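You operate a simulated robot arm through the tools that you are given. There is no shell and no other tool.

Carry out the task below with a simulated robot arm. There is one attempt and no reset: what you move stays moved.

JOB
Swap the block in the square clear tank for the one marked SLOPED.
Fine: blue knob shut before the door opens; the old block goes on the table; door shut again.

Only the result counts: the job must be done as asked and must still hold three seconds after the hand-in. Knocking over, shifting, dropping, spilling or breaking anything else fails it.

ROBOT AND FRAMES
A 7-joint arm with a two-finger parallel gripper, fixed in place. Base frame: the origin is on the floor under the middle of its stand, x ahead of it, y to its left, z up. Readings come in m, rad, newtons and seconds.
With the tool pointing down near the work surface it reaches from about 0.3 to 0.72 m from the base axis. Its first joint turns from -2.897 to 2.897 rad. Payload 1.57 kg.
Tool frame: the origin (TCP) lies between the finger pads and is the grasp point; the fingertips stand 0.03 m ahead of it; z points along the fingers, y is the line along which they close. The gripper opens to 0.08 m. The fingers are 0.017 m wide and 0.012 m thick; the gripper's body (0.04 by 0.082 m) begins 0.08 m behind the TCP.
Orientation is that of the tool frame in the base frame, as a unit quaternion [x, y, z, w]. With the fingers straight down and closing along the base's y, the tool's x points along the base's -x, its y along +y and its z along -z.

CONTROLS
- The arm moves only by the tool arm_command. Its argument "increments" is a list that holds one entry, the list of rows, each a list of 6 numbers: the shift along the tool's x, y, z in m, then the turn, a rotation vector about the tool's x, y, z in rad. In form: [[[tx, ty, tz, rx, ry, rz], ...]]. A call has 1 to 20 rows; each row shifts and turns the commanded pose from where the row before left it, along the tool's axes as they then stand. "jaw" is the gripper command, from -1 (shut) to 1 (fully open), values between in proportion, set as the call begins (left out, the last holds). Rows are played at 5 a second. More than 0.05 m and 0.15 rad between two rows, or a gripper value outside its range, and nothing of the call is played. A pose out of reach is approached as far as the arm can. The call stops where the force on the tool passes 90 N (or 10 N more than at its start, if that is more) or the arm is blocked; 0.2 s more then pass. Each finger travels about 0.072 m/s and halts on what it meets, pressing with about 42 N; the grip force reading is that of the motor and also rises with nothing between the fingers. The clock runs only during rows and for 0.2 s after the last one: add rows that do not move to give the fingers time. It gives the time, the measured TCP pose, the force on the tool (base axes), the opening and the grip force at its end, in the units of the frame above (readings bear some noise), with the torque about the TCP (base axes, N m) and any sound that the robot's microphone picked up.
- Cameras (640 x 400 px; columns grow to the right, rows downward): "scene" is fixed at [0.2138, -0.6429, 1.3509]; the picture's right is [0.92, -0.40, 0.00], its down [-0.10, -0.24, -0.97] and it looks along [0.39, 0.89, -0.26] (base axes); focal length 321 px, centre (320, 200). "wrist" rides on the gripper at [0.072, -0.007, -0.122] in the tool frame; the picture's right is [0.09, 1.00, 0.00], its down [-0.84, 0.08, -0.54] and it looks along [-0.54, 0.05, 0.84] (tool axes); focal length 238 px, centre (320, 200). There is no depth. A picture from a camera that has moved, and an enlarged one, comes with that camera's place and axes in the base frame and with its lens. The place of the scene camera against the robot may be out by one fixed shift of up to 0.012 m in any direction.
- get_image(camera): a new picture of that camera. It takes no simulated time.
- slide_trunk(by): slides the trunk up (or, below 0, down) by that many m; the arm rides with it, the base frame stays. It gives what a move gives, with no picture.
- zoom(camera, box): a new picture of the part [left, top, right, bottom] of that camera's present view, enlarged. It takes no simulated time.
- sign_off(): hands the job in; it is judged then, once.

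Places have to be worked out from the pictures, the camera data and where the tool is seen. Open the gripper and draw the arm clear of the work before you hand the job in, unless the task says otherwise.

The tools are called after "Call:" as name(argument=value, ...) on one line, values as JSON. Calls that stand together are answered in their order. arm_command: Moves the arm, as the interface text tells. Its arguments: {"type":"object","properties":{"increments":{"type":"array","items":{"type":"array","items":{"type":"array","items":{"type":"number"}}}},"jaw":{"type":"number"}},"required":["increments"]} The other tools are called the same way: slide_trunk (by) moves the trunk up or down; get_image (camera) takes a picture; zoom (camera, box) takes an enlarged picture of a part of a camera's view; sign_off () hands the job in.

At the start:

```text
t: 0.0
position: [0.443, 0.1562, 1.1947]
orientation: [0.0, 1.0, 0.0, 0.0]
wrist_force: [0.7, 0.8, -0.5]
wrist_torque: [0.02, -0.01, 0.01]
width: 0.0798
gripper_force: 0.0
trunk travel left (down, up): [-0.075, 0.04]
```

scene: 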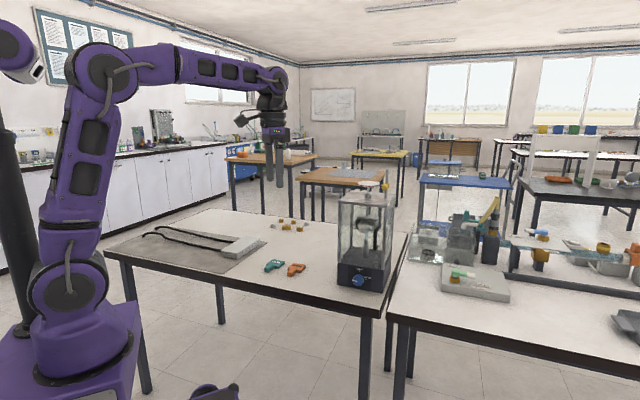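
wrist: 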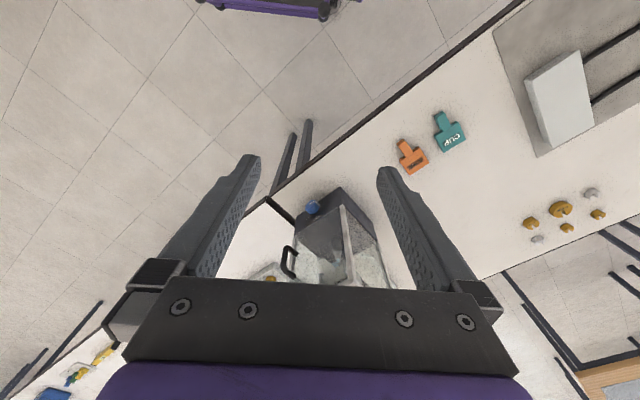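

I start by looking closely at the tank and the blocks on the table.

Call:
zoom(camera="scene", box=[310, 170, 420, 300])

Call:
zoom(camera="scene", box=[220, 200, 330, 290])

Call:
zoom(camera="wrist", box=[240, 90, 480, 300])

Call:
zoom(camera="scene", box=[400, 190, 640, 350])

```text
3.08 times, centred on (365, 235) of scene
camera zoom: at [0.2138, -0.6429, 1.3509], right [0.92, -0.4, 0.0], down [-0.1, -0.24, -0.97], along [0.39, 0.89, -0.26], focal length 988 px, centre (182, 92)
```

zoom: 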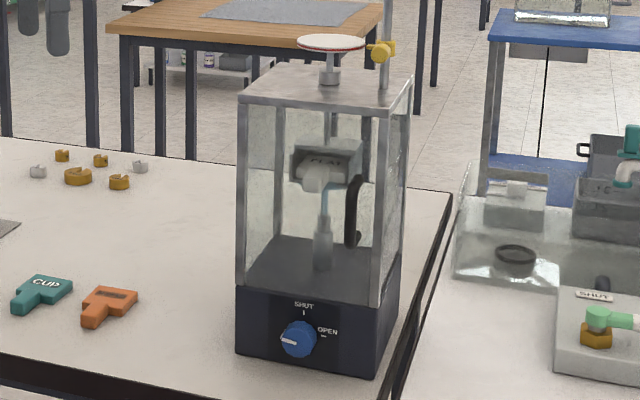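

```text
4.44 times, centred on (275, 245) of scene
camera zoom: at [0.2138, -0.6429, 1.3509], right [0.92, -0.4, 0.0], down [-0.1, -0.24, -0.97], along [0.39, 0.89, -0.26], focal length 1428 px, centre (520, 0)
```

zoom: 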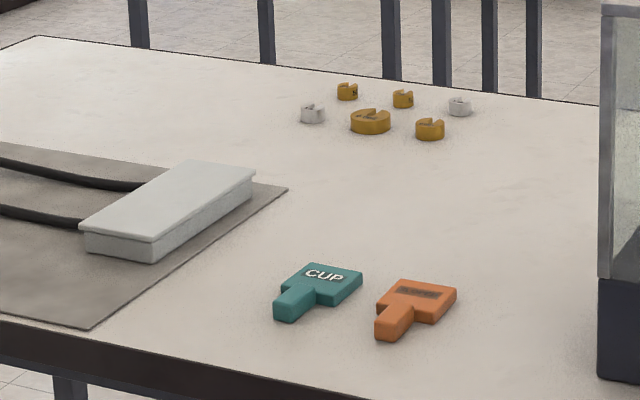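

```text
1.90 times, centred on (360, 195) of wrist
camera zoom: at [0.3704, 0.1486, 1.3165], right [-0.09, 1.0, 0.0], down [0.84, 0.08, 0.54], along [0.54, 0.05, -0.84], focal length 454 px, centre (244, 210)
```

zoom: 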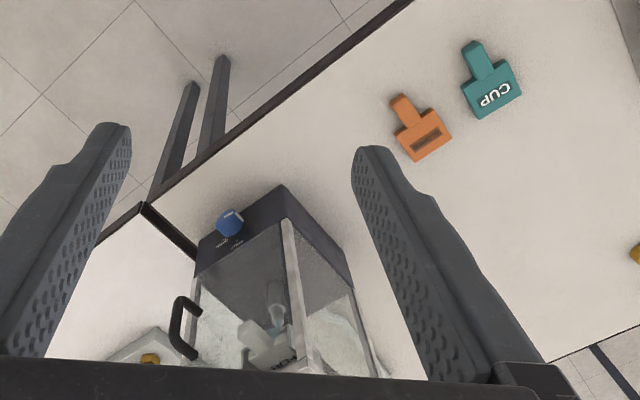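

```text
2.50 times, centred on (520, 270) of scene
camera zoom: at [0.2138, -0.6429, 1.3509], right [0.92, -0.4, 0.0], down [-0.1, -0.24, -0.97], along [0.39, 0.89, -0.26], focal length 803 px, centre (-180, 25)
```

zoom: 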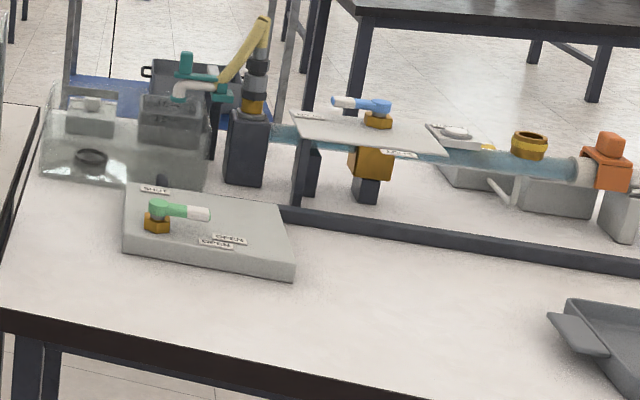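

The tank has a blue knob on its base, a door with a black handle, and a block inside. I enlarge these further.

Call:
zoom(camera="scene", box=[335, 260, 383, 290])

Call:
zoom(camera="scene", box=[330, 180, 400, 225])

Call:
zoom(camera="scene", box=[335, 210, 400, 255])

Call:
zoom(camera="scene", box=[260, 252, 320, 285])

Call:
zoom(camera="wrist", box=[270, 180, 390, 290])

```text
13.33 times, centred on (359, 275) of scene
camera zoom: at [0.2138, -0.6429, 1.3509], right [0.92, -0.4, 0.0], down [-0.1, -0.24, -0.97], along [0.39, 0.89, -0.26], focal length 4283 px, centre (-200, -800)
```

zoom: 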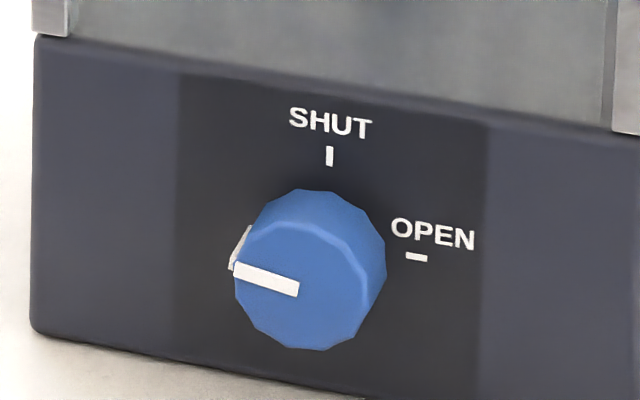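

```text
8.89 times, centred on (365, 202) of scene
camera zoom: at [0.2138, -0.6429, 1.3509], right [0.92, -0.4, 0.0], down [-0.1, -0.24, -0.97], along [0.39, 0.89, -0.26], focal length 2855 px, centre (-80, 178)
```

zoom: 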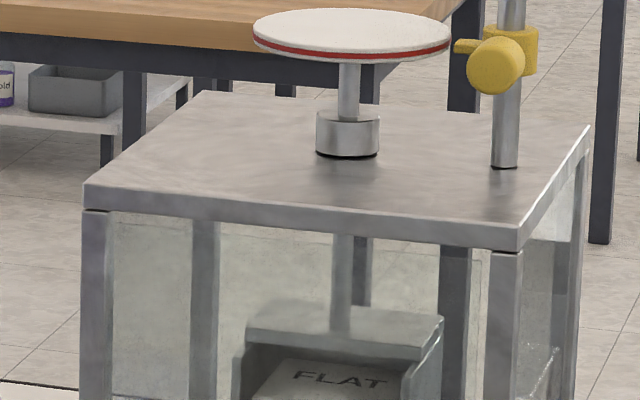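

```text
8.89 times, centred on (368, 232) of scene
camera zoom: at [0.2138, -0.6429, 1.3509], right [0.92, -0.4, 0.0], down [-0.1, -0.24, -0.97], along [0.39, 0.89, -0.26], focal length 2855 px, centre (-102, -89)
```

zoom: 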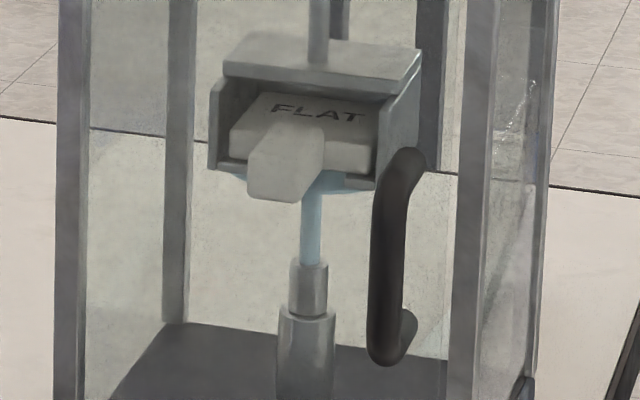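

```text
10.67 times, centred on (290, 268) of scene
camera zoom: at [0.2138, -0.6429, 1.3509], right [0.92, -0.4, 0.0], down [-0.1, -0.24, -0.97], along [0.39, 0.89, -0.26], focal length 3426 px, centre (640, -531)
```

zoom: 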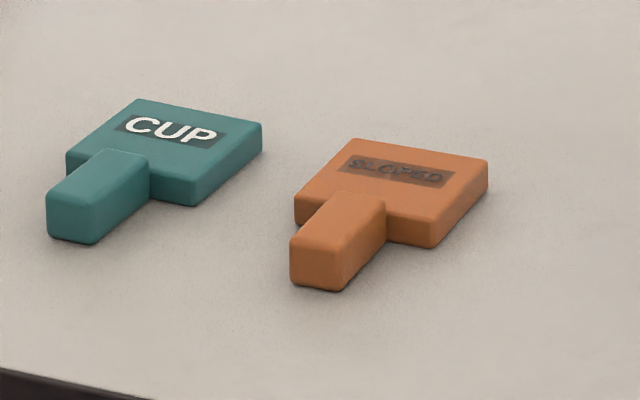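

```text
3.64 times, centred on (330, 235) of wrist
camera zoom: at [0.3704, 0.1486, 1.3165], right [-0.09, 1.0, 0.0], down [0.84, 0.08, 0.54], along [0.54, 0.05, -0.84], focal length 867 px, centre (284, 73)
```

zoom: 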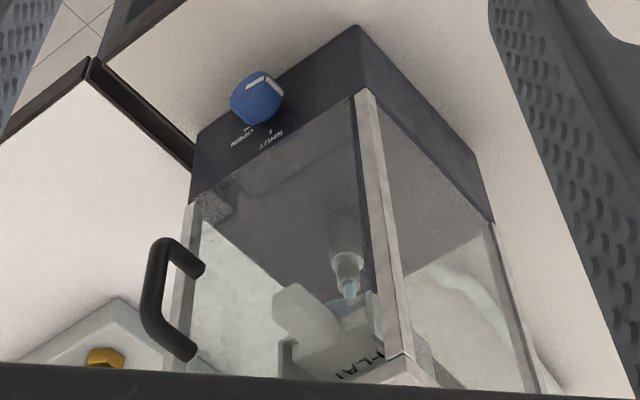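

Triangulating from both views, I get a table top at z≈0.794. The tank's front face is turned about 45° toward the robot, and the knob is near (0.70, 0.16, 0.83) with its pointer at 9 o'clock. The handle is near (0.725, 0.11, 0.99), and the FLAT block's tab faces forward near (0.725, 0.18, 0.995). I first yaw the tool in free air so the camera will end up above it once it points horizontally.

Call:
arm_command(increments=[[[0, 0, 0, 0, 0, 0.148], [0, 0, 0, 0, 0, 0.148], [0, 0, 0, 0, 0, 0.148], [0, 0, 0, 0, 0, 0.148], [0, 0, 0, 0, 0, 0.148], [0, 0, 0, 0, 0, 0.148], [0, 0, 0, 0, 0, 0.148], [0, 0, 0, 0, 0, 0.148], [0, 0, 0, 0, 0, 0.148], [0, 0, 0, 0, 0, 0.148], [0, 0, 0, 0, 0, 0.148], [0, 0, 0, 0, 0, 0.148], [0, 0, 0, 0, 0, 0.148], [0, 0, 0, 0, 0, 0.148], [0, 0, 0, 0, 0, 0.148], [0, 0, 0, 0, 0, 0.148]]])

```text
t: 3.4
position: [0.4416, 0.1549, 1.1947]
orientation: [0.927, 0.375, 0.0, 0.0]
wrist_force: [0.9, -1.0, 0.2]
wrist_torque: [0.03, 0.03, -0.01]
width: 0.08
gripper_force: 0.0
trunk travel left (down, up): [-0.075, 0.04]
```

The yaw worked: tool x now heads about 44° toward the tank. Next I shift right along the tank face and pitch the tool to horizontal in the free air in front of the tank.

Call:
arm_command(increments=[[[-0.011, 0.0435, 0, 0, 0, 0], [-0.011, 0.0435, 0, 0, 0, 0], [-0.011, 0.0435, 0, 0, 0, 0], [-0.011, 0.0435, 0, 0, 0, 0], [0, 0, 0, 0, 0.1428, 0], [0, 0, 0, 0, 0.1428, 0], [0, 0, 0, 0, 0.1428, 0], [0, 0, 0, 0, 0.1428, 0], [0, 0, 0, 0, 0.1428, 0], [0, 0, 0, 0, 0.1428, 0], [0, 0, 0, 0, 0.1428, 0], [0, 0, 0, 0, 0.1428, 0], [0, 0, 0, 0, 0.1428, 0], [0, 0, 0, 0, 0.1428, 0], [0, 0, 0, 0, 0.1428, 0]]])

Call:
get_image(camera="wrist")

Call:
get_image(camera="scene")

```text
t: 6.6
position: [0.5325, 0.0017, 1.1953]
orientation: [0.655, 0.266, 0.656, -0.266]
wrist_force: [-0.8, -0.8, 0.7]
wrist_torque: [-0.02, 0.01, -0.01]
width: 0.0801
gripper_force: 0.0
trunk travel left (down, up): [-0.075, 0.04]
```

```text
taken
camera wrist: at [0.4405, -0.0801, 1.2663], right [0.7, -0.71, 0.09], down [-0.33, -0.43, -0.84], along [0.64, 0.55, -0.54], focal length 238 px, centre (320, 200)
```

wrist: 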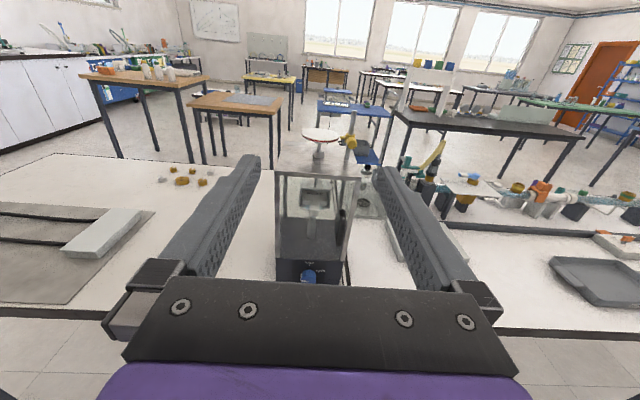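

```text
taken
```

scene: 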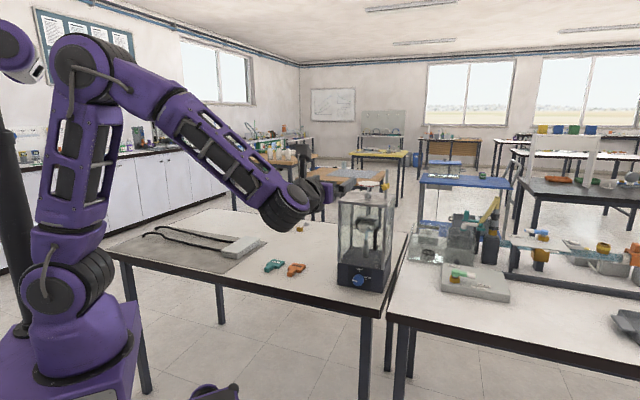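

The tool is horizontal and centred on the tank. I lower it to about z=1.0 to look through the front at the door and block.

Call:
arm_command(increments=[[[-0.04, 0, 0, 0, 0, 0], [-0.04, 0, 0, 0, 0, 0], [-0.04, 0, 0, 0, 0, 0], [-0.04, 0, 0, 0, 0, 0], [-0.04, 0, 0, 0, 0, 0]]])

Call:
get_image(camera="wrist")

Call:
zoom(camera="wrist", box=[240, 60, 400, 240])

```text
t: 7.8
position: [0.5324, 0.0028, 0.994]
orientation: [0.654, 0.267, 0.656, -0.267]
wrist_force: [-0.5, 0.0, -0.2]
wrist_torque: [-0.04, 0.0, -0.03]
width: 0.0798
gripper_force: 0.0
trunk travel left (down, up): [-0.075, 0.04]
```

```text
taken
camera wrist: at [0.4409, -0.0775, 1.065], right [0.7, -0.71, 0.09], down [-0.33, -0.43, -0.84], along [0.64, 0.55, -0.54], focal length 238 px, centre (320, 200)
```

wrist: 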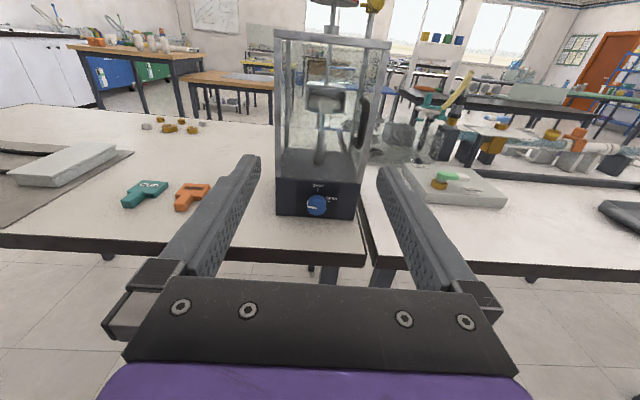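

```text
2.22 times, centred on (320, 150) of wrist
camera zoom: at [0.4409, -0.0775, 1.065], right [0.7, -0.71, 0.09], down [-0.33, -0.43, -0.84], along [0.64, 0.55, -0.54], focal length 530 px, centre (320, 311)
```

zoom: 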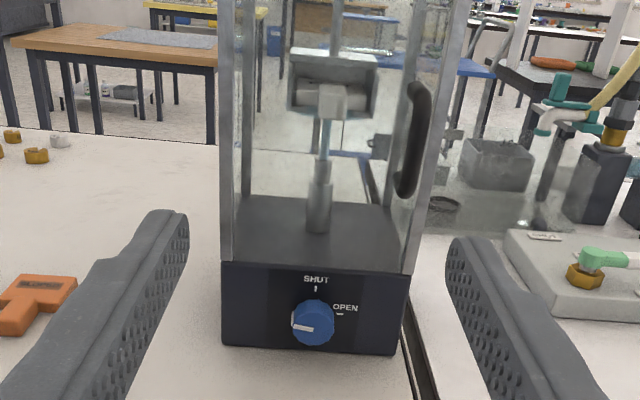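

The view is clear. I zoom on the knob, the door edges and handle, and the block to refine positions.

Call:
zoom(camera="wrist", box=[270, 170, 370, 225])

Call:
zoom(camera="wrist", box=[265, 20, 400, 110])

Call:
zoom(camera="wrist", box=[265, 80, 400, 180])

Call:
zoom(camera="wrist", box=[100, 165, 240, 245])

```text
6.40 times, centred on (320, 198) of wrist
camera zoom: at [0.4409, -0.0775, 1.065], right [0.7, -0.71, 0.09], down [-0.33, -0.43, -0.84], along [0.64, 0.55, -0.54], focal length 1525 px, centre (320, 216)
```

zoom: 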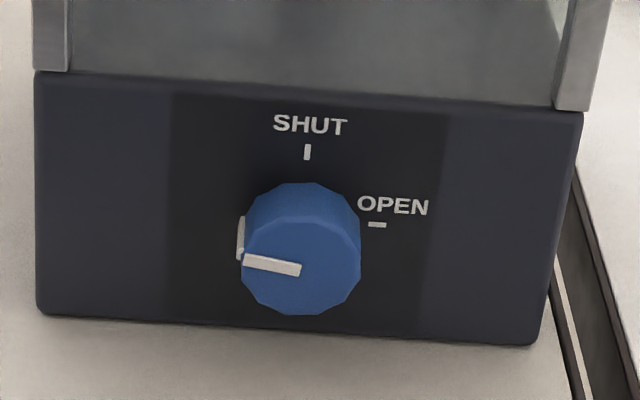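

```text
4.44 times, centred on (332, 65) of wrist
camera zoom: at [0.4409, -0.0775, 1.065], right [0.7, -0.71, 0.09], down [-0.33, -0.43, -0.84], along [0.64, 0.55, -0.54], focal length 1059 px, centre (264, 800)
```

zoom: 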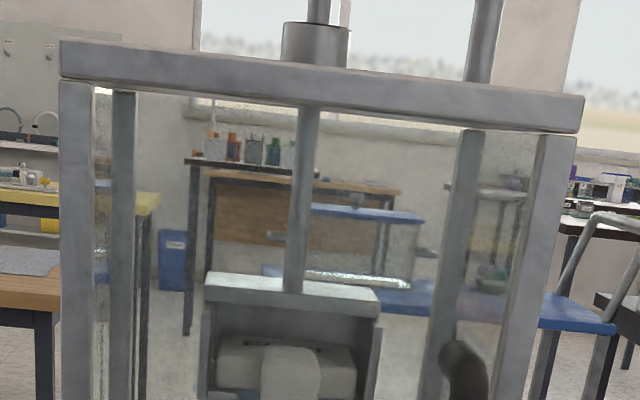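

```text
4.00 times, centred on (332, 130) of wrist
camera zoom: at [0.4409, -0.0775, 1.065], right [0.7, -0.71, 0.09], down [-0.33, -0.43, -0.84], along [0.64, 0.55, -0.54], focal length 953 px, centre (270, 480)
```

zoom: 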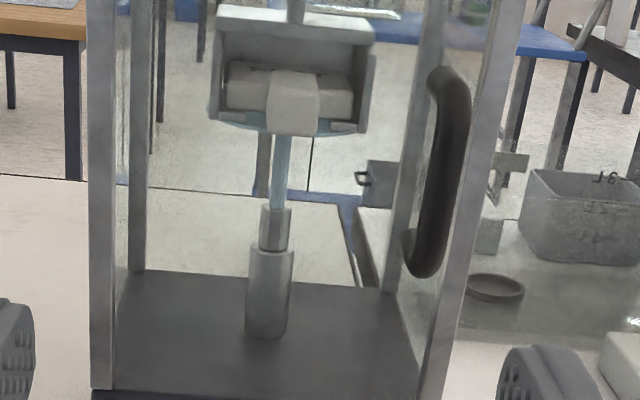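

```text
4.57 times, centred on (170, 205) of wrist
camera zoom: at [0.4409, -0.0775, 1.065], right [0.7, -0.71, 0.09], down [-0.33, -0.43, -0.84], along [0.64, 0.55, -0.54], focal length 1090 px, centre (1006, 177)
```

zoom: 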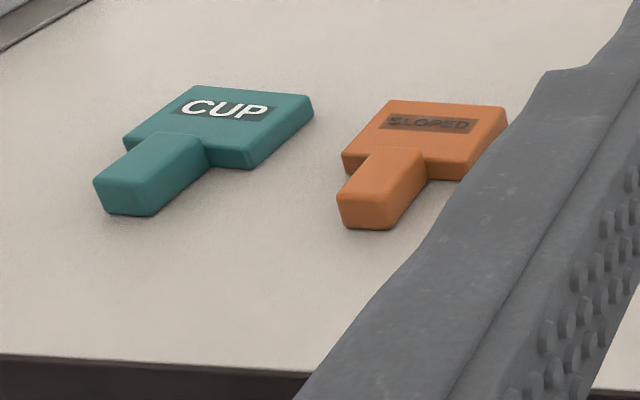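

The handle is on the front panel, so I judge that panel to be the door, hinged on the left. My depth estimates differ by about 2 cm between views, so I drop 0.14 m with the same orientation and take a second wrist picture for a clean triangulation.

Call:
arm_command(increments=[[[-0.035, 0, 0, 0, 0, 0], [-0.035, 0, 0, 0, 0, 0], [-0.035, 0, 0, 0, 0, 0], [-0.035, 0, 0, 0, 0, 0], [0, 0, 0, 0, 0, 0]]])

Call:
get_image(camera="wrist")

Call:
zoom(camera="wrist", box=[270, 70, 370, 132])

Call:
get_image(camera="scene")

```text
t: 9.0
position: [0.5315, 0.0021, 0.8542]
orientation: [0.655, 0.266, 0.655, -0.266]
wrist_force: [-0.2, 1.0, -0.4]
wrist_torque: [0.04, 0.01, 0.0]
width: 0.08
gripper_force: 0.1
trunk travel left (down, up): [-0.075, 0.04]
```

```text
taken
camera wrist: at [0.4399, -0.079, 0.9254], right [0.7, -0.71, 0.09], down [-0.33, -0.43, -0.84], along [0.64, 0.55, -0.54], focal length 238 px, centre (320, 200)
```

wrist: 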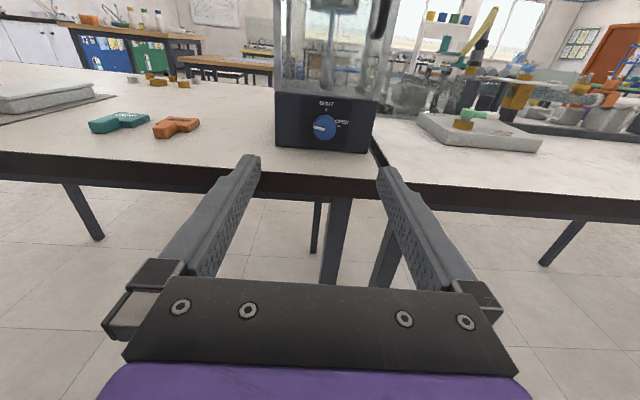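

```text
6.40 times, centred on (320, 101) of wrist
camera zoom: at [0.4399, -0.079, 0.9254], right [0.7, -0.71, 0.09], down [-0.33, -0.43, -0.84], along [0.64, 0.55, -0.54], focal length 1525 px, centre (320, 834)
```

zoom: 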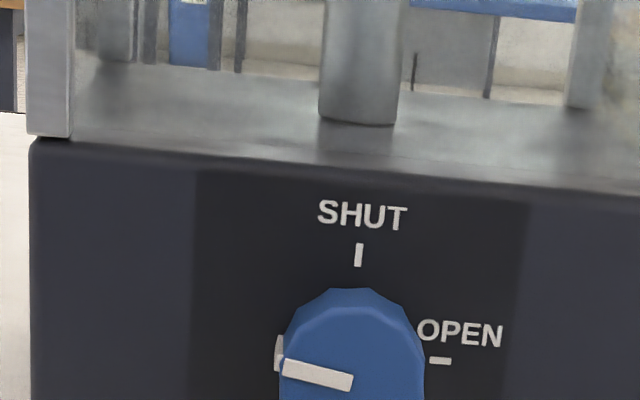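

```text
taken
```

scene: 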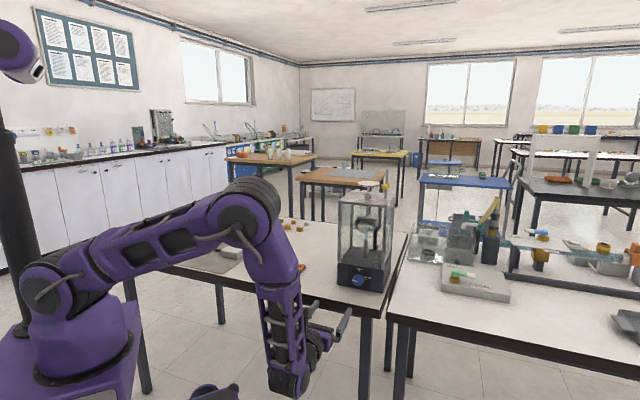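

The second view puts the panel plane about 0.25 m ahead, the table top at z≈0.784 and the knob centre at z≈0.825, about 33 mm across and sticking out about 20 mm. I correct the heading to 45°, move to 10 cm in front of the knob, narrow the jaw to about 5 cm and roll -45°.

Call:
arm_command(increments=[[[0, 0, 0, 0.0166, 0, 0], [-0.00725, 0.00347, 0.0374, 0, 0, 0], [-0.00725, 0.00347, 0.0374, 0, 0, 0], [-0.00725, 0.00347, 0.0374, 0, 0, 0], [-0.00725, 0.00347, 0.0374, 0, 0, 0], [0, 0, 0, 0, 0, -0.131], [0, 0, 0, 0, 0, -0.131], [0, 0, 0, 0, 0, -0.131], [0, 0, 0, 0, 0, -0.131], [0, 0, 0, 0, 0, -0.131], [0, 0, 0, 0, 0, -0.131], [0, 0, 0, 0, 0, 0]]], jaw=0.25)

Call:
get_image(camera="wrist")

Call:
get_image(camera="scene")

```text
t: 11.6
position: [0.6474, 0.0961, 0.8257]
orientation: [0.498, 0.501, 0.707, 0.0]
wrist_force: [-1.0, 0.2, 0.9]
wrist_torque: [0.01, 0.0, 0.01]
width: 0.05
gripper_force: 0.1
trunk travel left (down, up): [-0.075, 0.04]
```

```text
taken
camera wrist: at [0.5222, 0.0481, 0.8709], right [0.45, -0.45, 0.77], down [0.08, -0.84, -0.53], along [0.89, 0.3, -0.35], focal length 238 px, centre (320, 200)
```

wrist: 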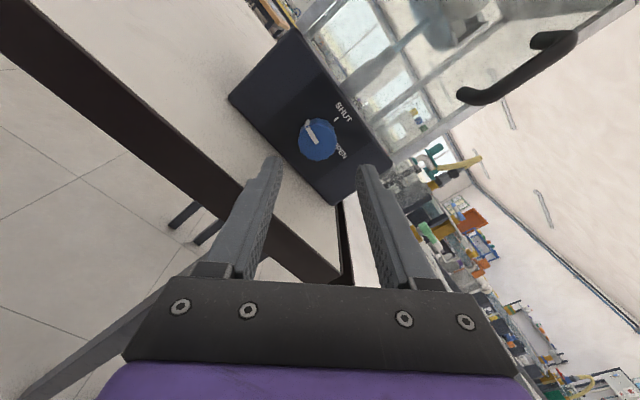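

```text
taken
```

scene: 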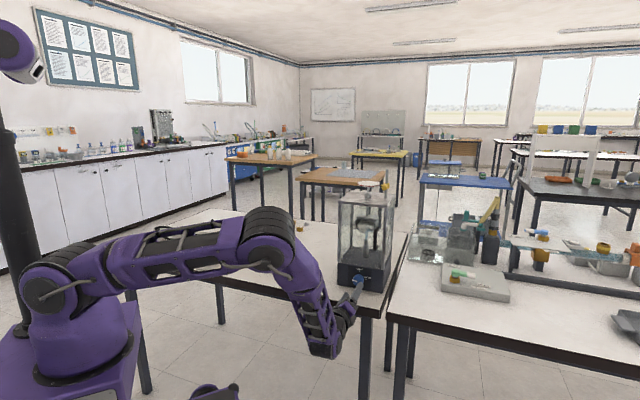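

The pose is as commanded. I check how well the knob is centred on the tool axis before closing in.

Call:
zoom(camera="wrist", box=[260, 90, 380, 190])

```text
4.00 times, centred on (320, 140) of wrist
camera zoom: at [0.5222, 0.0481, 0.8709], right [0.45, -0.45, 0.77], down [0.08, -0.84, -0.53], along [0.89, 0.3, -0.35], focal length 953 px, centre (320, 440)
```

zoom: 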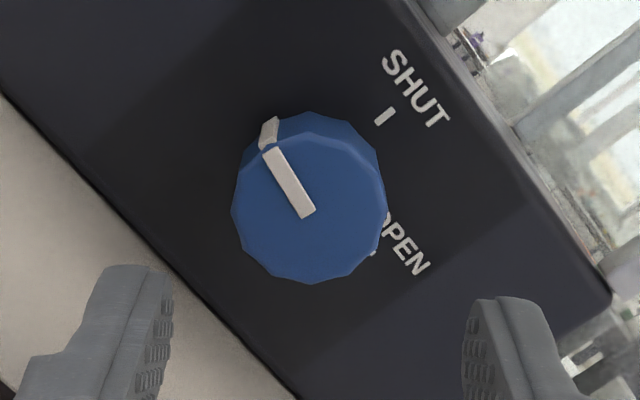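

The knob sits about 2–3 mm toward -y' of the tool axis. I correct that and advance 6 cm so the fingers straddle the knob short of the panel.

Call:
arm_command(increments=[[[0.0015, -0.0025, 0.015, 0, 0, 0], [0, 0, 0.02, 0, 0, 0], [0, 0, 0.015, 0, 0, 0], [0, 0, 0.01, 0, 0, 0], [0, 0, 0, 0, 0, 0]]])

Call:
get_image(camera="wrist")

Call:
zoom(camera="scene", box=[330, 255, 400, 300])

```text
t: 12.8
position: [0.687, 0.1406, 0.8245]
orientation: [0.499, 0.501, 0.707, -0.002]
wrist_force: [-0.5, -0.4, -0.4]
wrist_torque: [-0.02, 0.01, 0.03]
width: 0.0499
gripper_force: 0.1
trunk travel left (down, up): [-0.075, 0.04]
```

```text
taken
camera wrist: at [0.5613, 0.0933, 0.8711], right [0.45, -0.45, 0.77], down [0.08, -0.84, -0.54], along [0.89, 0.3, -0.35], focal length 238 px, centre (320, 200)
```

wrist: 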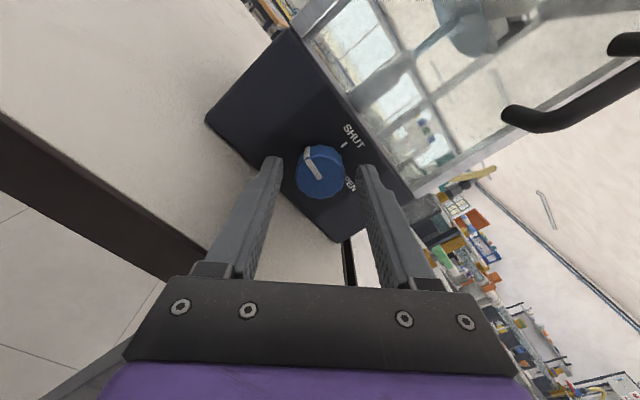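

```text
8.89 times, centred on (365, 278) of scene
camera zoom: at [0.2138, -0.6429, 1.3509], right [0.92, -0.4, 0.0], down [-0.1, -0.24, -0.97], along [0.39, 0.89, -0.26], focal length 2855 px, centre (-80, -489)
```

zoom: 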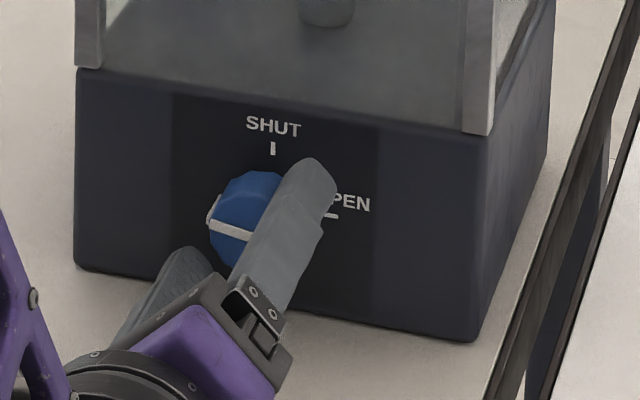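

The knob's face is about 2–2.7 cm ahead of the TCP and the panel about 4.2–4.7 cm, with the tips at 3 cm. I advance 9 mm more, then close on the knob.

Call:
arm_command(increments=[[[0, 0, 0.005, 0, 0, 0], [0, 0, 0.004, 0, 0, 0], [0, 0, 0, 0, 0, 0]]])

Call:
arm_command(increments=[[[0, 0, 0, 0, 0, 0], [0, 0, 0, 0, 0, 0], [0, 0, 0, 0, 0, 0], [0, 0, 0, 0, 0, 0]]], jaw=-1)

Call:
zoom(camera="wrist", box=[240, 110, 400, 230])

Call:
zoom(camera="scene", box=[330, 255, 400, 300])

```text
t: 13.6
position: [0.6949, 0.1475, 0.8251]
orientation: [0.498, 0.501, 0.707, -0.001]
wrist_force: [-0.7, -1.1, 0.1]
wrist_torque: [0.02, 0.01, 0.0]
width: 0.0497
gripper_force: 0.1
trunk travel left (down, up): [-0.075, 0.04]
```

```text
t: 14.6
position: [0.6936, 0.1466, 0.8256]
orientation: [0.498, 0.502, 0.707, -0.001]
wrist_force: [3.7, 0.6, 1.4]
wrist_torque: [0.32, -0.28, -0.42]
width: 0.0334
gripper_force: 41.5
trunk travel left (down, up): [-0.075, 0.04]
```

```text
3.33 times, centred on (320, 170) of wrist
camera zoom: at [0.5681, 0.0993, 0.8708], right [0.45, -0.45, 0.77], down [0.08, -0.84, -0.54], along [0.89, 0.3, -0.35], focal length 794 px, centre (320, 300)
```

zoom: 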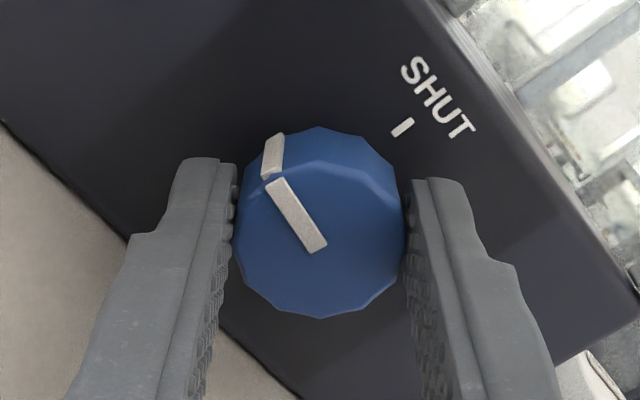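

```text
8.89 times, centred on (365, 278) of scene
camera zoom: at [0.2138, -0.6429, 1.3509], right [0.92, -0.4, 0.0], down [-0.1, -0.24, -0.97], along [0.39, 0.89, -0.26], focal length 2855 px, centre (-80, -489)
```

zoom: 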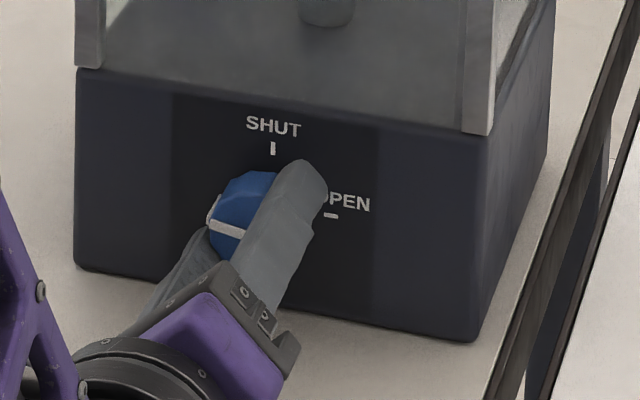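

The knob is gripped at 33.4 mm. I start turning clockwise (about +tool z) by 0.4 rad and check that it follows.

Call:
arm_command(increments=[[[0, 0, 0, 0, 0, 0.1], [0, 0, 0, 0, 0, 0.1], [0, 0, 0, 0, 0, 0.1], [0, 0, 0, 0, 0, 0.1], [0, 0, 0, 0, 0, 0]]])

Call:
zoom(camera="wrist", box=[240, 110, 400, 230])

Call:
zoom(camera="scene", box=[330, 255, 400, 300])

```text
t: 15.8
position: [0.6941, 0.1464, 0.8248]
orientation: [0.589, 0.392, 0.693, -0.141]
wrist_force: [-4.1, -6.8, 1.8]
wrist_torque: [0.4, -0.4, -0.14]
width: 0.0334
gripper_force: 40.9
trunk travel left (down, up): [-0.075, 0.04]
```

```text
3.33 times, centred on (320, 170) of wrist
camera zoom: at [0.5845, 0.0831, 0.8894], right [0.63, -0.63, 0.46], down [-0.11, -0.66, -0.75], along [0.77, 0.42, -0.48], focal length 794 px, centre (320, 300)
```

zoom: 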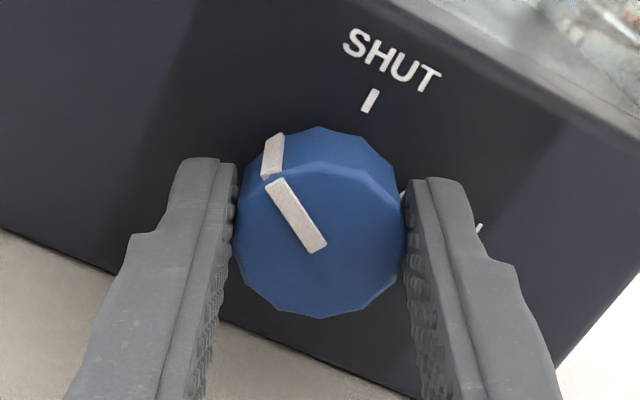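

```text
8.89 times, centred on (365, 278) of scene
camera zoom: at [0.2138, -0.6429, 1.3509], right [0.92, -0.4, 0.0], down [-0.1, -0.24, -0.97], along [0.39, 0.89, -0.26], focal length 2855 px, centre (-80, -489)
```

zoom: 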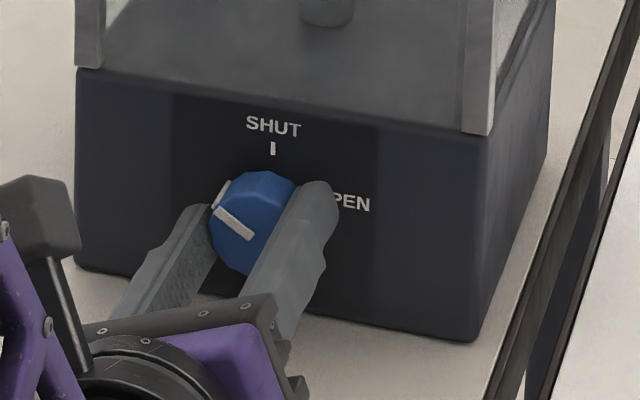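

The knob follows the fingers. I continue turning by another 0.9 rad and check the pointer against the SHUT tick.

Call:
arm_command(increments=[[[0, 0, 0, 0, 0, 0.1], [0, 0, 0, 0, 0, 0.1], [0, 0, 0, 0, 0, 0.1], [0, 0, 0, 0, 0, 0.1], [0, 0, 0, 0, 0, 0.1], [0, 0, 0, 0, 0, 0.1], [0, 0, 0, 0, 0, 0.1], [0, 0, 0, 0, 0, 0.1], [0, 0, 0, 0, 0, 0.1], [0, 0, 0, 0, 0, 0]]])

Call:
zoom(camera="wrist", box=[240, 110, 400, 230])

Call:
zoom(camera="scene", box=[330, 255, 400, 300])

Call:
zoom(camera="scene", box=[335, 195, 405, 255])

```text
t: 18.0
position: [0.6946, 0.1452, 0.826]
orientation: [0.7, 0.096, 0.562, -0.429]
wrist_force: [12.1, -18.1, 6.0]
wrist_torque: [-0.15, 0.07, -0.96]
width: 0.0334
gripper_force: 41.1
trunk travel left (down, up): [-0.075, 0.04]
```

```text
3.33 times, centred on (320, 170) of wrist
camera zoom: at [0.6299, 0.0379, 0.8908], right [0.65, -0.64, -0.41], down [-0.63, -0.14, -0.77], along [0.44, 0.75, -0.49], focal length 794 px, centre (320, 300)
```

zoom: 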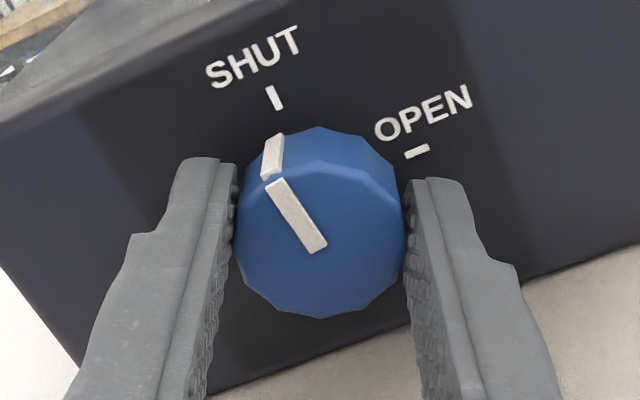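

```text
8.89 times, centred on (365, 278) of scene
camera zoom: at [0.2138, -0.6429, 1.3509], right [0.92, -0.4, 0.0], down [-0.1, -0.24, -0.97], along [0.39, 0.89, -0.26], focal length 2855 px, centre (-80, -489)
```

zoom: 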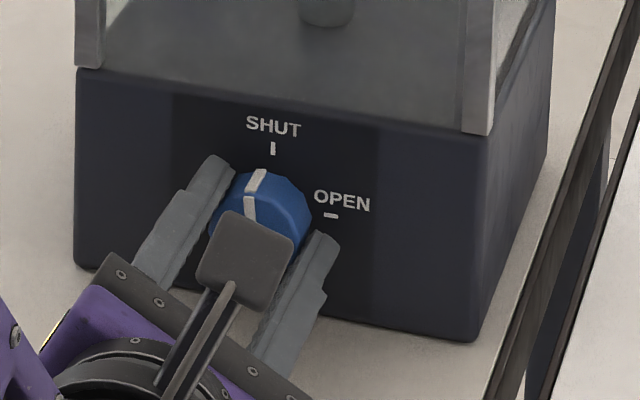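

```text
6.67 times, centred on (370, 225) of scene
camera zoom: at [0.2138, -0.6429, 1.3509], right [0.92, -0.4, 0.0], down [-0.1, -0.24, -0.97], along [0.39, 0.89, -0.26], focal length 2141 px, centre (-13, 33)
```

zoom: 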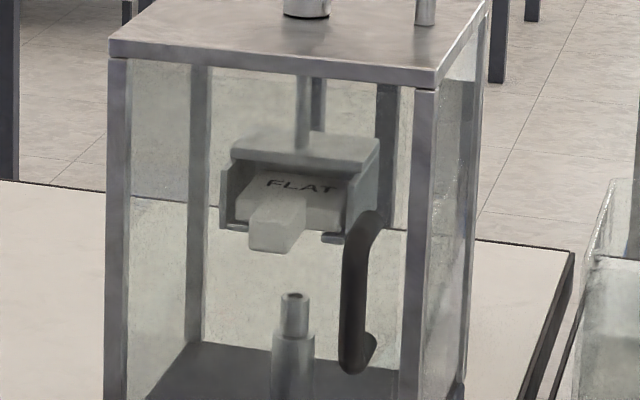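

The jet has stopped and the pointer is within roughly 6° of the SHUT tick. I turn another 0.12 rad to bring it onto the mark.

Call:
arm_command(increments=[[[0, 0, 0, 0, 0, 0.06], [0, 0, 0, 0, 0, 0.06], [0, 0, 0, 0, 0, 0]]])

Call:
zoom(camera="wrist", box=[240, 110, 400, 230])

Call:
zoom(camera="scene", box=[335, 260, 383, 290])

```text
t: 18.8
position: [0.6947, 0.1456, 0.8266]
orientation: [0.705, 0.054, 0.536, -0.461]
wrist_force: [11.0, -22.1, 5.5]
wrist_torque: [-0.5, 0.4, -0.55]
width: 0.0334
gripper_force: 41.4
trunk travel left (down, up): [-0.075, 0.04]
```

```text
3.33 times, centred on (320, 170) of wrist
camera zoom: at [0.6353, 0.0325, 0.8867], right [0.61, -0.61, -0.52], down [-0.69, -0.08, -0.72], along [0.4, 0.79, -0.46], focal length 794 px, centre (320, 300)
```

zoom: 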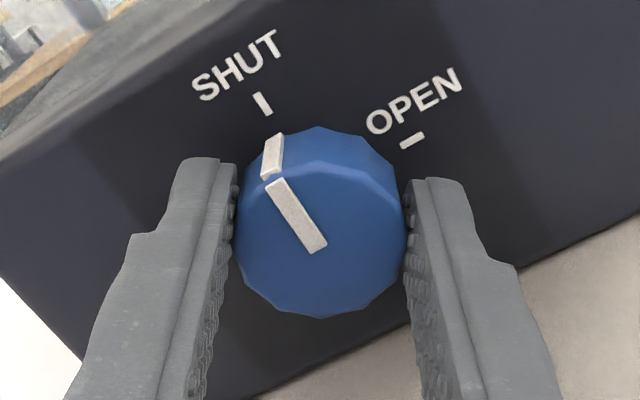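

```text
13.33 times, centred on (359, 275) of scene
camera zoom: at [0.2138, -0.6429, 1.3509], right [0.92, -0.4, 0.0], down [-0.1, -0.24, -0.97], along [0.39, 0.89, -0.26], focal length 4283 px, centre (-200, -800)
```

zoom: 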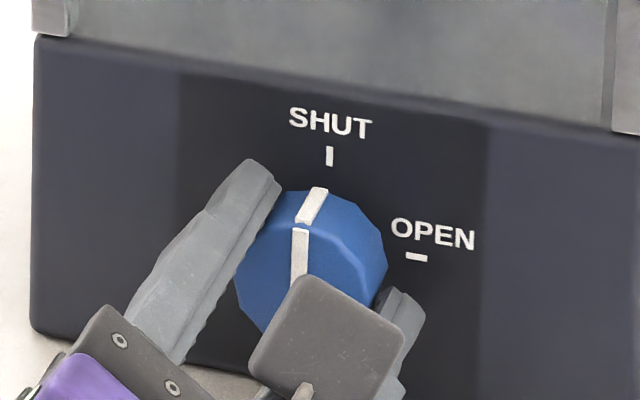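

The pointer now lines up with the SHUT tick in both views. I release to 5 cm, back straight off the knob, and check that it stays put.

Call:
arm_command(increments=[[[0, 0, 0, 0, 0, 0], [0, 0, 0, 0, 0, 0], [0, 0, 0, 0, 0, 0]]], jaw=0.2)

Call:
arm_command(increments=[[[0, 0, -0.02, 0, 0, 0], [0, 0, -0.04, 0, 0, 0], [0, 0, -0.04, 0, 0, 0], [0, 0, -0.04, 0, 0, 0], [0, 0, 0, 0, 0, -0.127], [0, 0, 0, 0, 0, -0.127], [0, 0, 0, 0, 0, -0.127], [0, 0, 0, 0, 0, -0.127], [0, 0, 0, 0, 0, -0.127], [0, 0, 0, 0, 0, 0]]])

Call:
get_image(camera="wrist")

Call:
zoom(camera="scene", box=[335, 260, 383, 290])

```text
t: 19.6
position: [0.6937, 0.1489, 0.8257]
orientation: [0.705, 0.056, 0.535, -0.463]
wrist_force: [-0.2, 0.6, -0.1]
wrist_torque: [-0.02, 0.01, -0.04]
width: 0.0481
gripper_force: 0.0
trunk travel left (down, up): [-0.075, 0.04]
```

```text
t: 21.8
position: [0.5962, 0.0483, 0.8259]
orientation: [0.652, 0.274, 0.653, -0.271]
wrist_force: [-0.2, -0.2, 0.3]
wrist_torque: [-0.03, -0.02, 0.0]
width: 0.0478
gripper_force: 0.0
trunk travel left (down, up): [-0.075, 0.04]
```

```text
taken
camera wrist: at [0.505, -0.0334, 0.8969], right [0.71, -0.7, 0.1], down [-0.32, -0.44, -0.84], along [0.63, 0.56, -0.54], focal length 238 px, centre (320, 200)
```

wrist: 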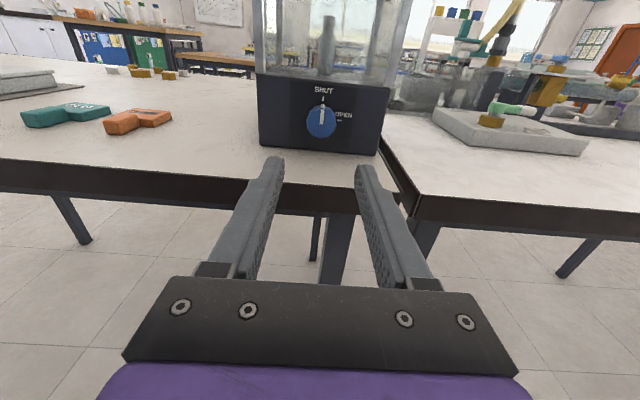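

```text
13.33 times, centred on (359, 275) of scene
camera zoom: at [0.2138, -0.6429, 1.3509], right [0.92, -0.4, 0.0], down [-0.1, -0.24, -0.97], along [0.39, 0.89, -0.26], focal length 4283 px, centre (-200, -800)
```

zoom: 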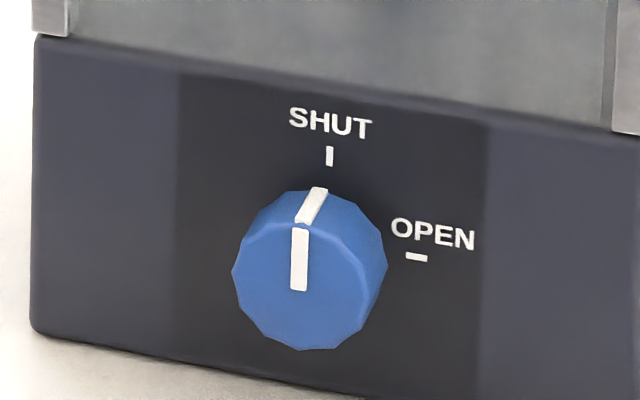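

The knob is shut, with the pointer vertical. I rise to handle height and shift right to line up with the handle bar, staying about 17 cm from the front.

Call:
arm_command(increments=[[[0.04, 0.012, 0, 0, 0, 0], [0.04, 0.012, 0, 0, 0, 0], [0.04, 0.012, 0, 0, 0, 0], [0.034, 0.0115, 0, 0, 0, 0], [0, 0, 0, 0, 0, 0]]])

Call:
get_image(camera="wrist")

Call:
zoom(camera="wrist", box=[230, 60, 390, 180])

```text
t: 23.0
position: [0.629, 0.0161, 0.981]
orientation: [0.652, 0.273, 0.652, -0.273]
wrist_force: [0.1, 0.2, -0.1]
wrist_torque: [0.02, 0.03, 0.02]
width: 0.0481
gripper_force: 0.0
trunk travel left (down, up): [-0.075, 0.04]
```

```text
taken
camera wrist: at [0.5387, -0.0664, 1.0519], right [0.71, -0.7, 0.09], down [-0.33, -0.44, -0.84], along [0.63, 0.56, -0.54], focal length 238 px, centre (320, 200)
```

wrist: 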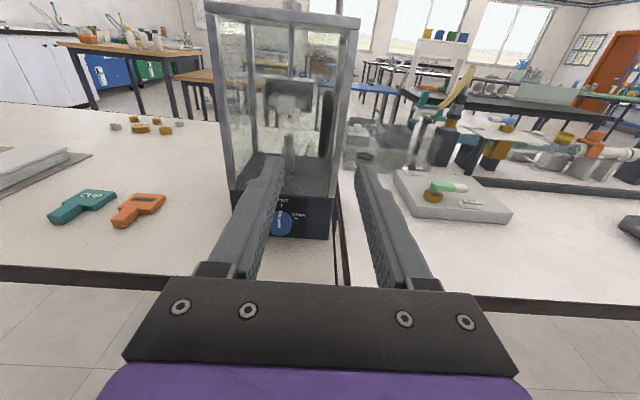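

```text
3.33 times, centred on (310, 120) of wrist
camera zoom: at [0.5387, -0.0664, 1.0519], right [0.71, -0.7, 0.09], down [-0.33, -0.44, -0.84], along [0.63, 0.56, -0.54], focal length 794 px, centre (353, 467)
```

zoom: 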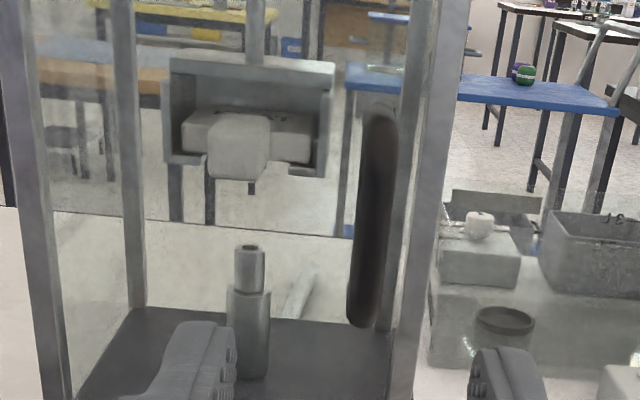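

The handle bar is about 5 mm to the right of the tool axis, at mid-height z≈0.98 and standing about 4 cm off the glass. I shift right 5.5 mm and advance 0.128 m so the fingers straddle it.

Call:
arm_command(increments=[[[0, 0.0055, 0.02, 0, 0, 0], [0, 0, 0.04, 0, 0, 0], [0, 0, 0.035, 0, 0, 0], [0, 0, 0.02, 0, 0, 0], [0, 0, 0, 0, 0, 0]]])

Call:
zoom(camera="wrist", box=[220, 50, 420, 200])

Call:
zoom(camera="scene", box=[330, 190, 410, 260])

```text
t: 24.2
position: [0.7166, 0.0935, 0.9789]
orientation: [0.652, 0.273, 0.652, -0.272]
wrist_force: [0.2, 0.0, -0.1]
wrist_torque: [-0.03, 0.02, 0.0]
width: 0.048
gripper_force: 0.1
trunk travel left (down, up): [-0.075, 0.04]
```

```text
2.67 times, centred on (320, 125) of wrist
camera zoom: at [0.6249, 0.0126, 1.05], right [0.71, -0.7, 0.09], down [-0.33, -0.44, -0.84], along [0.63, 0.56, -0.54], focal length 636 px, centre (320, 400)
```

zoom: 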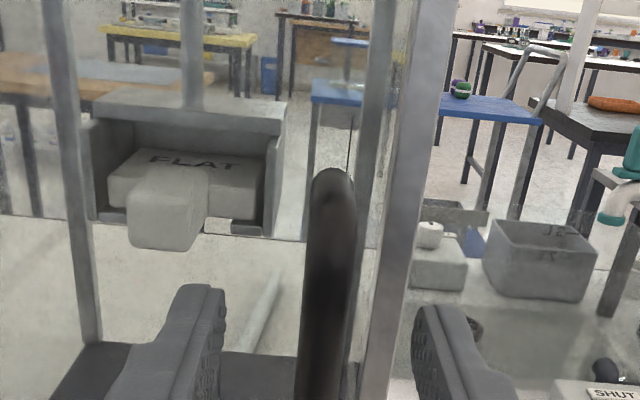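

```text
5.71 times, centred on (370, 225) of scene
camera zoom: at [0.2138, -0.6429, 1.3509], right [0.92, -0.4, 0.0], down [-0.1, -0.24, -0.97], along [0.39, 0.89, -0.26], focal length 1835 px, centre (34, 57)
```

zoom: 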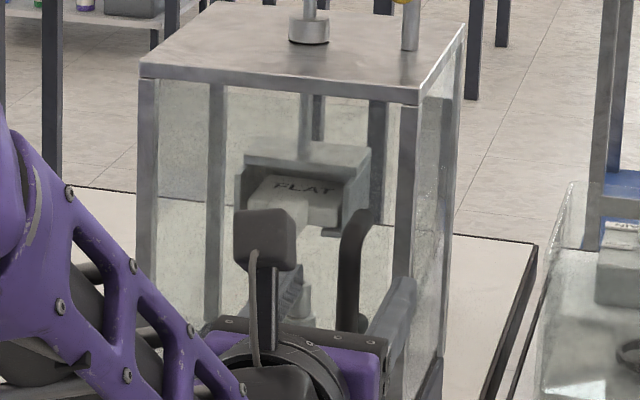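

The bar is between the fingers and the tips are still about 2.4 cm from the glass. I advance 12 mm more and close on the handle.

Call:
arm_command(increments=[[[0, 0, 0.012, 0, 0, 0], [0, 0, 0, 0, 0, 0]]])

Call:
arm_command(increments=[[[0, 0, 0, 0, 0, 0], [0, 0, 0, 0, 0, 0], [0, 0, 0, 0, 0, 0], [0, 0, 0, 0, 0, 0]]], jaw=-1)

Call:
get_image(camera="wrist")

Call:
zoom(camera="scene", box=[330, 190, 410, 260])

```text
t: 24.8
position: [0.724, 0.1015, 0.9784]
orientation: [0.652, 0.273, 0.653, -0.272]
wrist_force: [-0.5, 0.4, -0.5]
wrist_torque: [0.01, -0.02, 0.05]
width: 0.048
gripper_force: 0.1
trunk travel left (down, up): [-0.075, 0.04]
```

```text
t: 25.8
position: [0.7244, 0.1016, 0.9776]
orientation: [0.652, 0.273, 0.653, -0.272]
wrist_force: [-0.1, -0.6, -0.2]
wrist_torque: [0.03, 0.02, -0.02]
width: 0.0114
gripper_force: 29.1
trunk travel left (down, up): [-0.075, 0.04]
```

```text
taken
camera wrist: at [0.6331, 0.0198, 1.0504], right [0.71, -0.7, 0.09], down [-0.33, -0.44, -0.84], along [0.63, 0.56, -0.54], focal length 238 px, centre (320, 200)
```

wrist: 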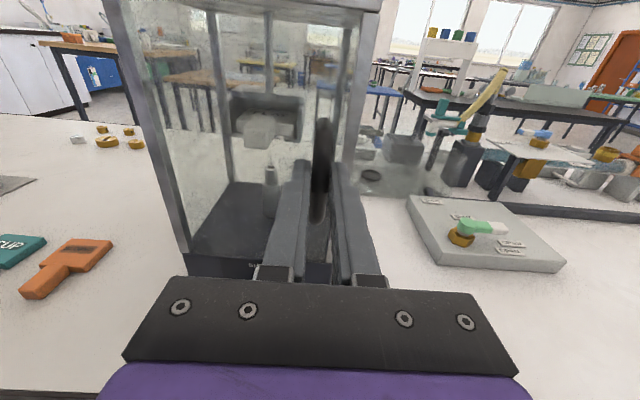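

```text
5.71 times, centred on (370, 225) of scene
camera zoom: at [0.2138, -0.6429, 1.3509], right [0.92, -0.4, 0.0], down [-0.1, -0.24, -0.97], along [0.39, 0.89, -0.26], focal length 1835 px, centre (34, 57)
```

zoom: 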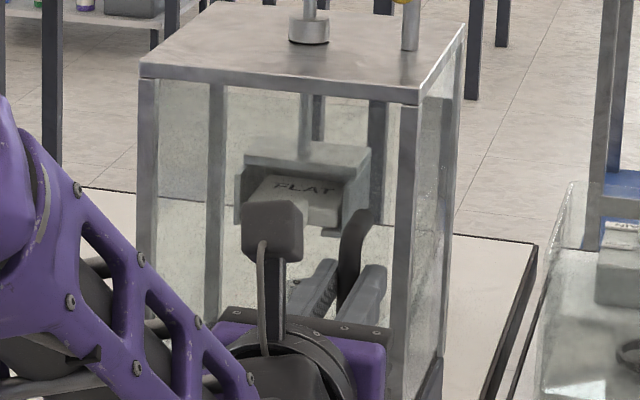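

I hold the bar at 11.4 mm. I start pulling along an arc about a hinge assumed at the left edge of the front, 0.16 rad first, and check forces and motion.

Call:
arm_command(increments=[[[0, -0.00375, -0.0097, -0.08, 0, 0], [0, -0.00375, -0.0097, -0.08, 0, 0], [0, 0, 0, 0, 0, 0]]])

Call:
get_image(camera="wrist")

Call:
zoom(camera="scene", box=[310, 180, 410, 300])

```text
t: 26.6
position: [0.7029, 0.0943, 0.9798]
orientation: [0.672, 0.222, 0.671, -0.22]
wrist_force: [-3.5, 6.6, -3.5]
wrist_torque: [-0.03, 0.12, 0.12]
width: 0.0116
gripper_force: 29.0
trunk travel left (down, up): [-0.075, 0.04]
```

```text
taken
camera wrist: at [0.6005, 0.0277, 1.0504], right [0.59, -0.8, 0.09], down [-0.39, -0.38, -0.84], along [0.71, 0.46, -0.54], focal length 238 px, centre (320, 200)
```

wrist: 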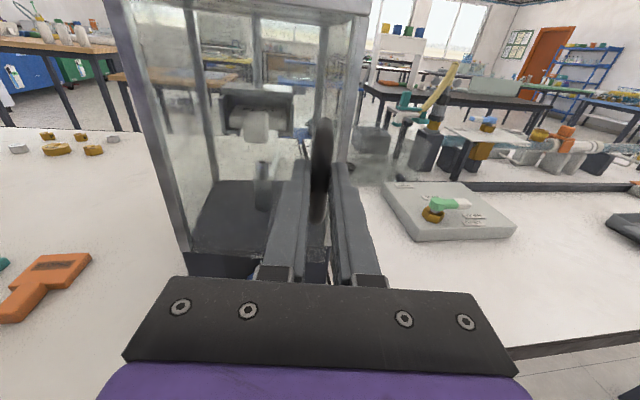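

```text
3.33 times, centred on (360, 240) of scene
camera zoom: at [0.2138, -0.6429, 1.3509], right [0.92, -0.4, 0.0], down [-0.1, -0.24, -0.97], along [0.39, 0.89, -0.26], focal length 1071 px, centre (187, 67)
```

zoom: 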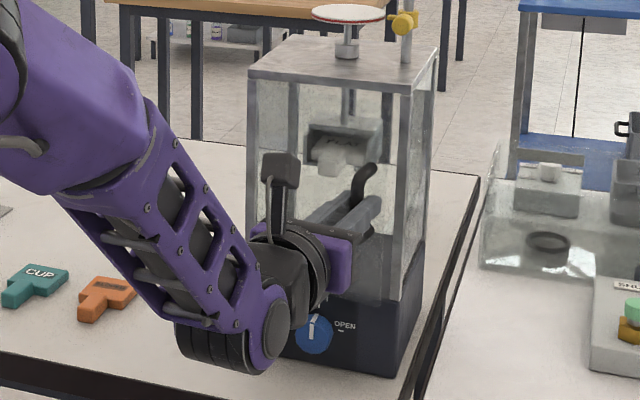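

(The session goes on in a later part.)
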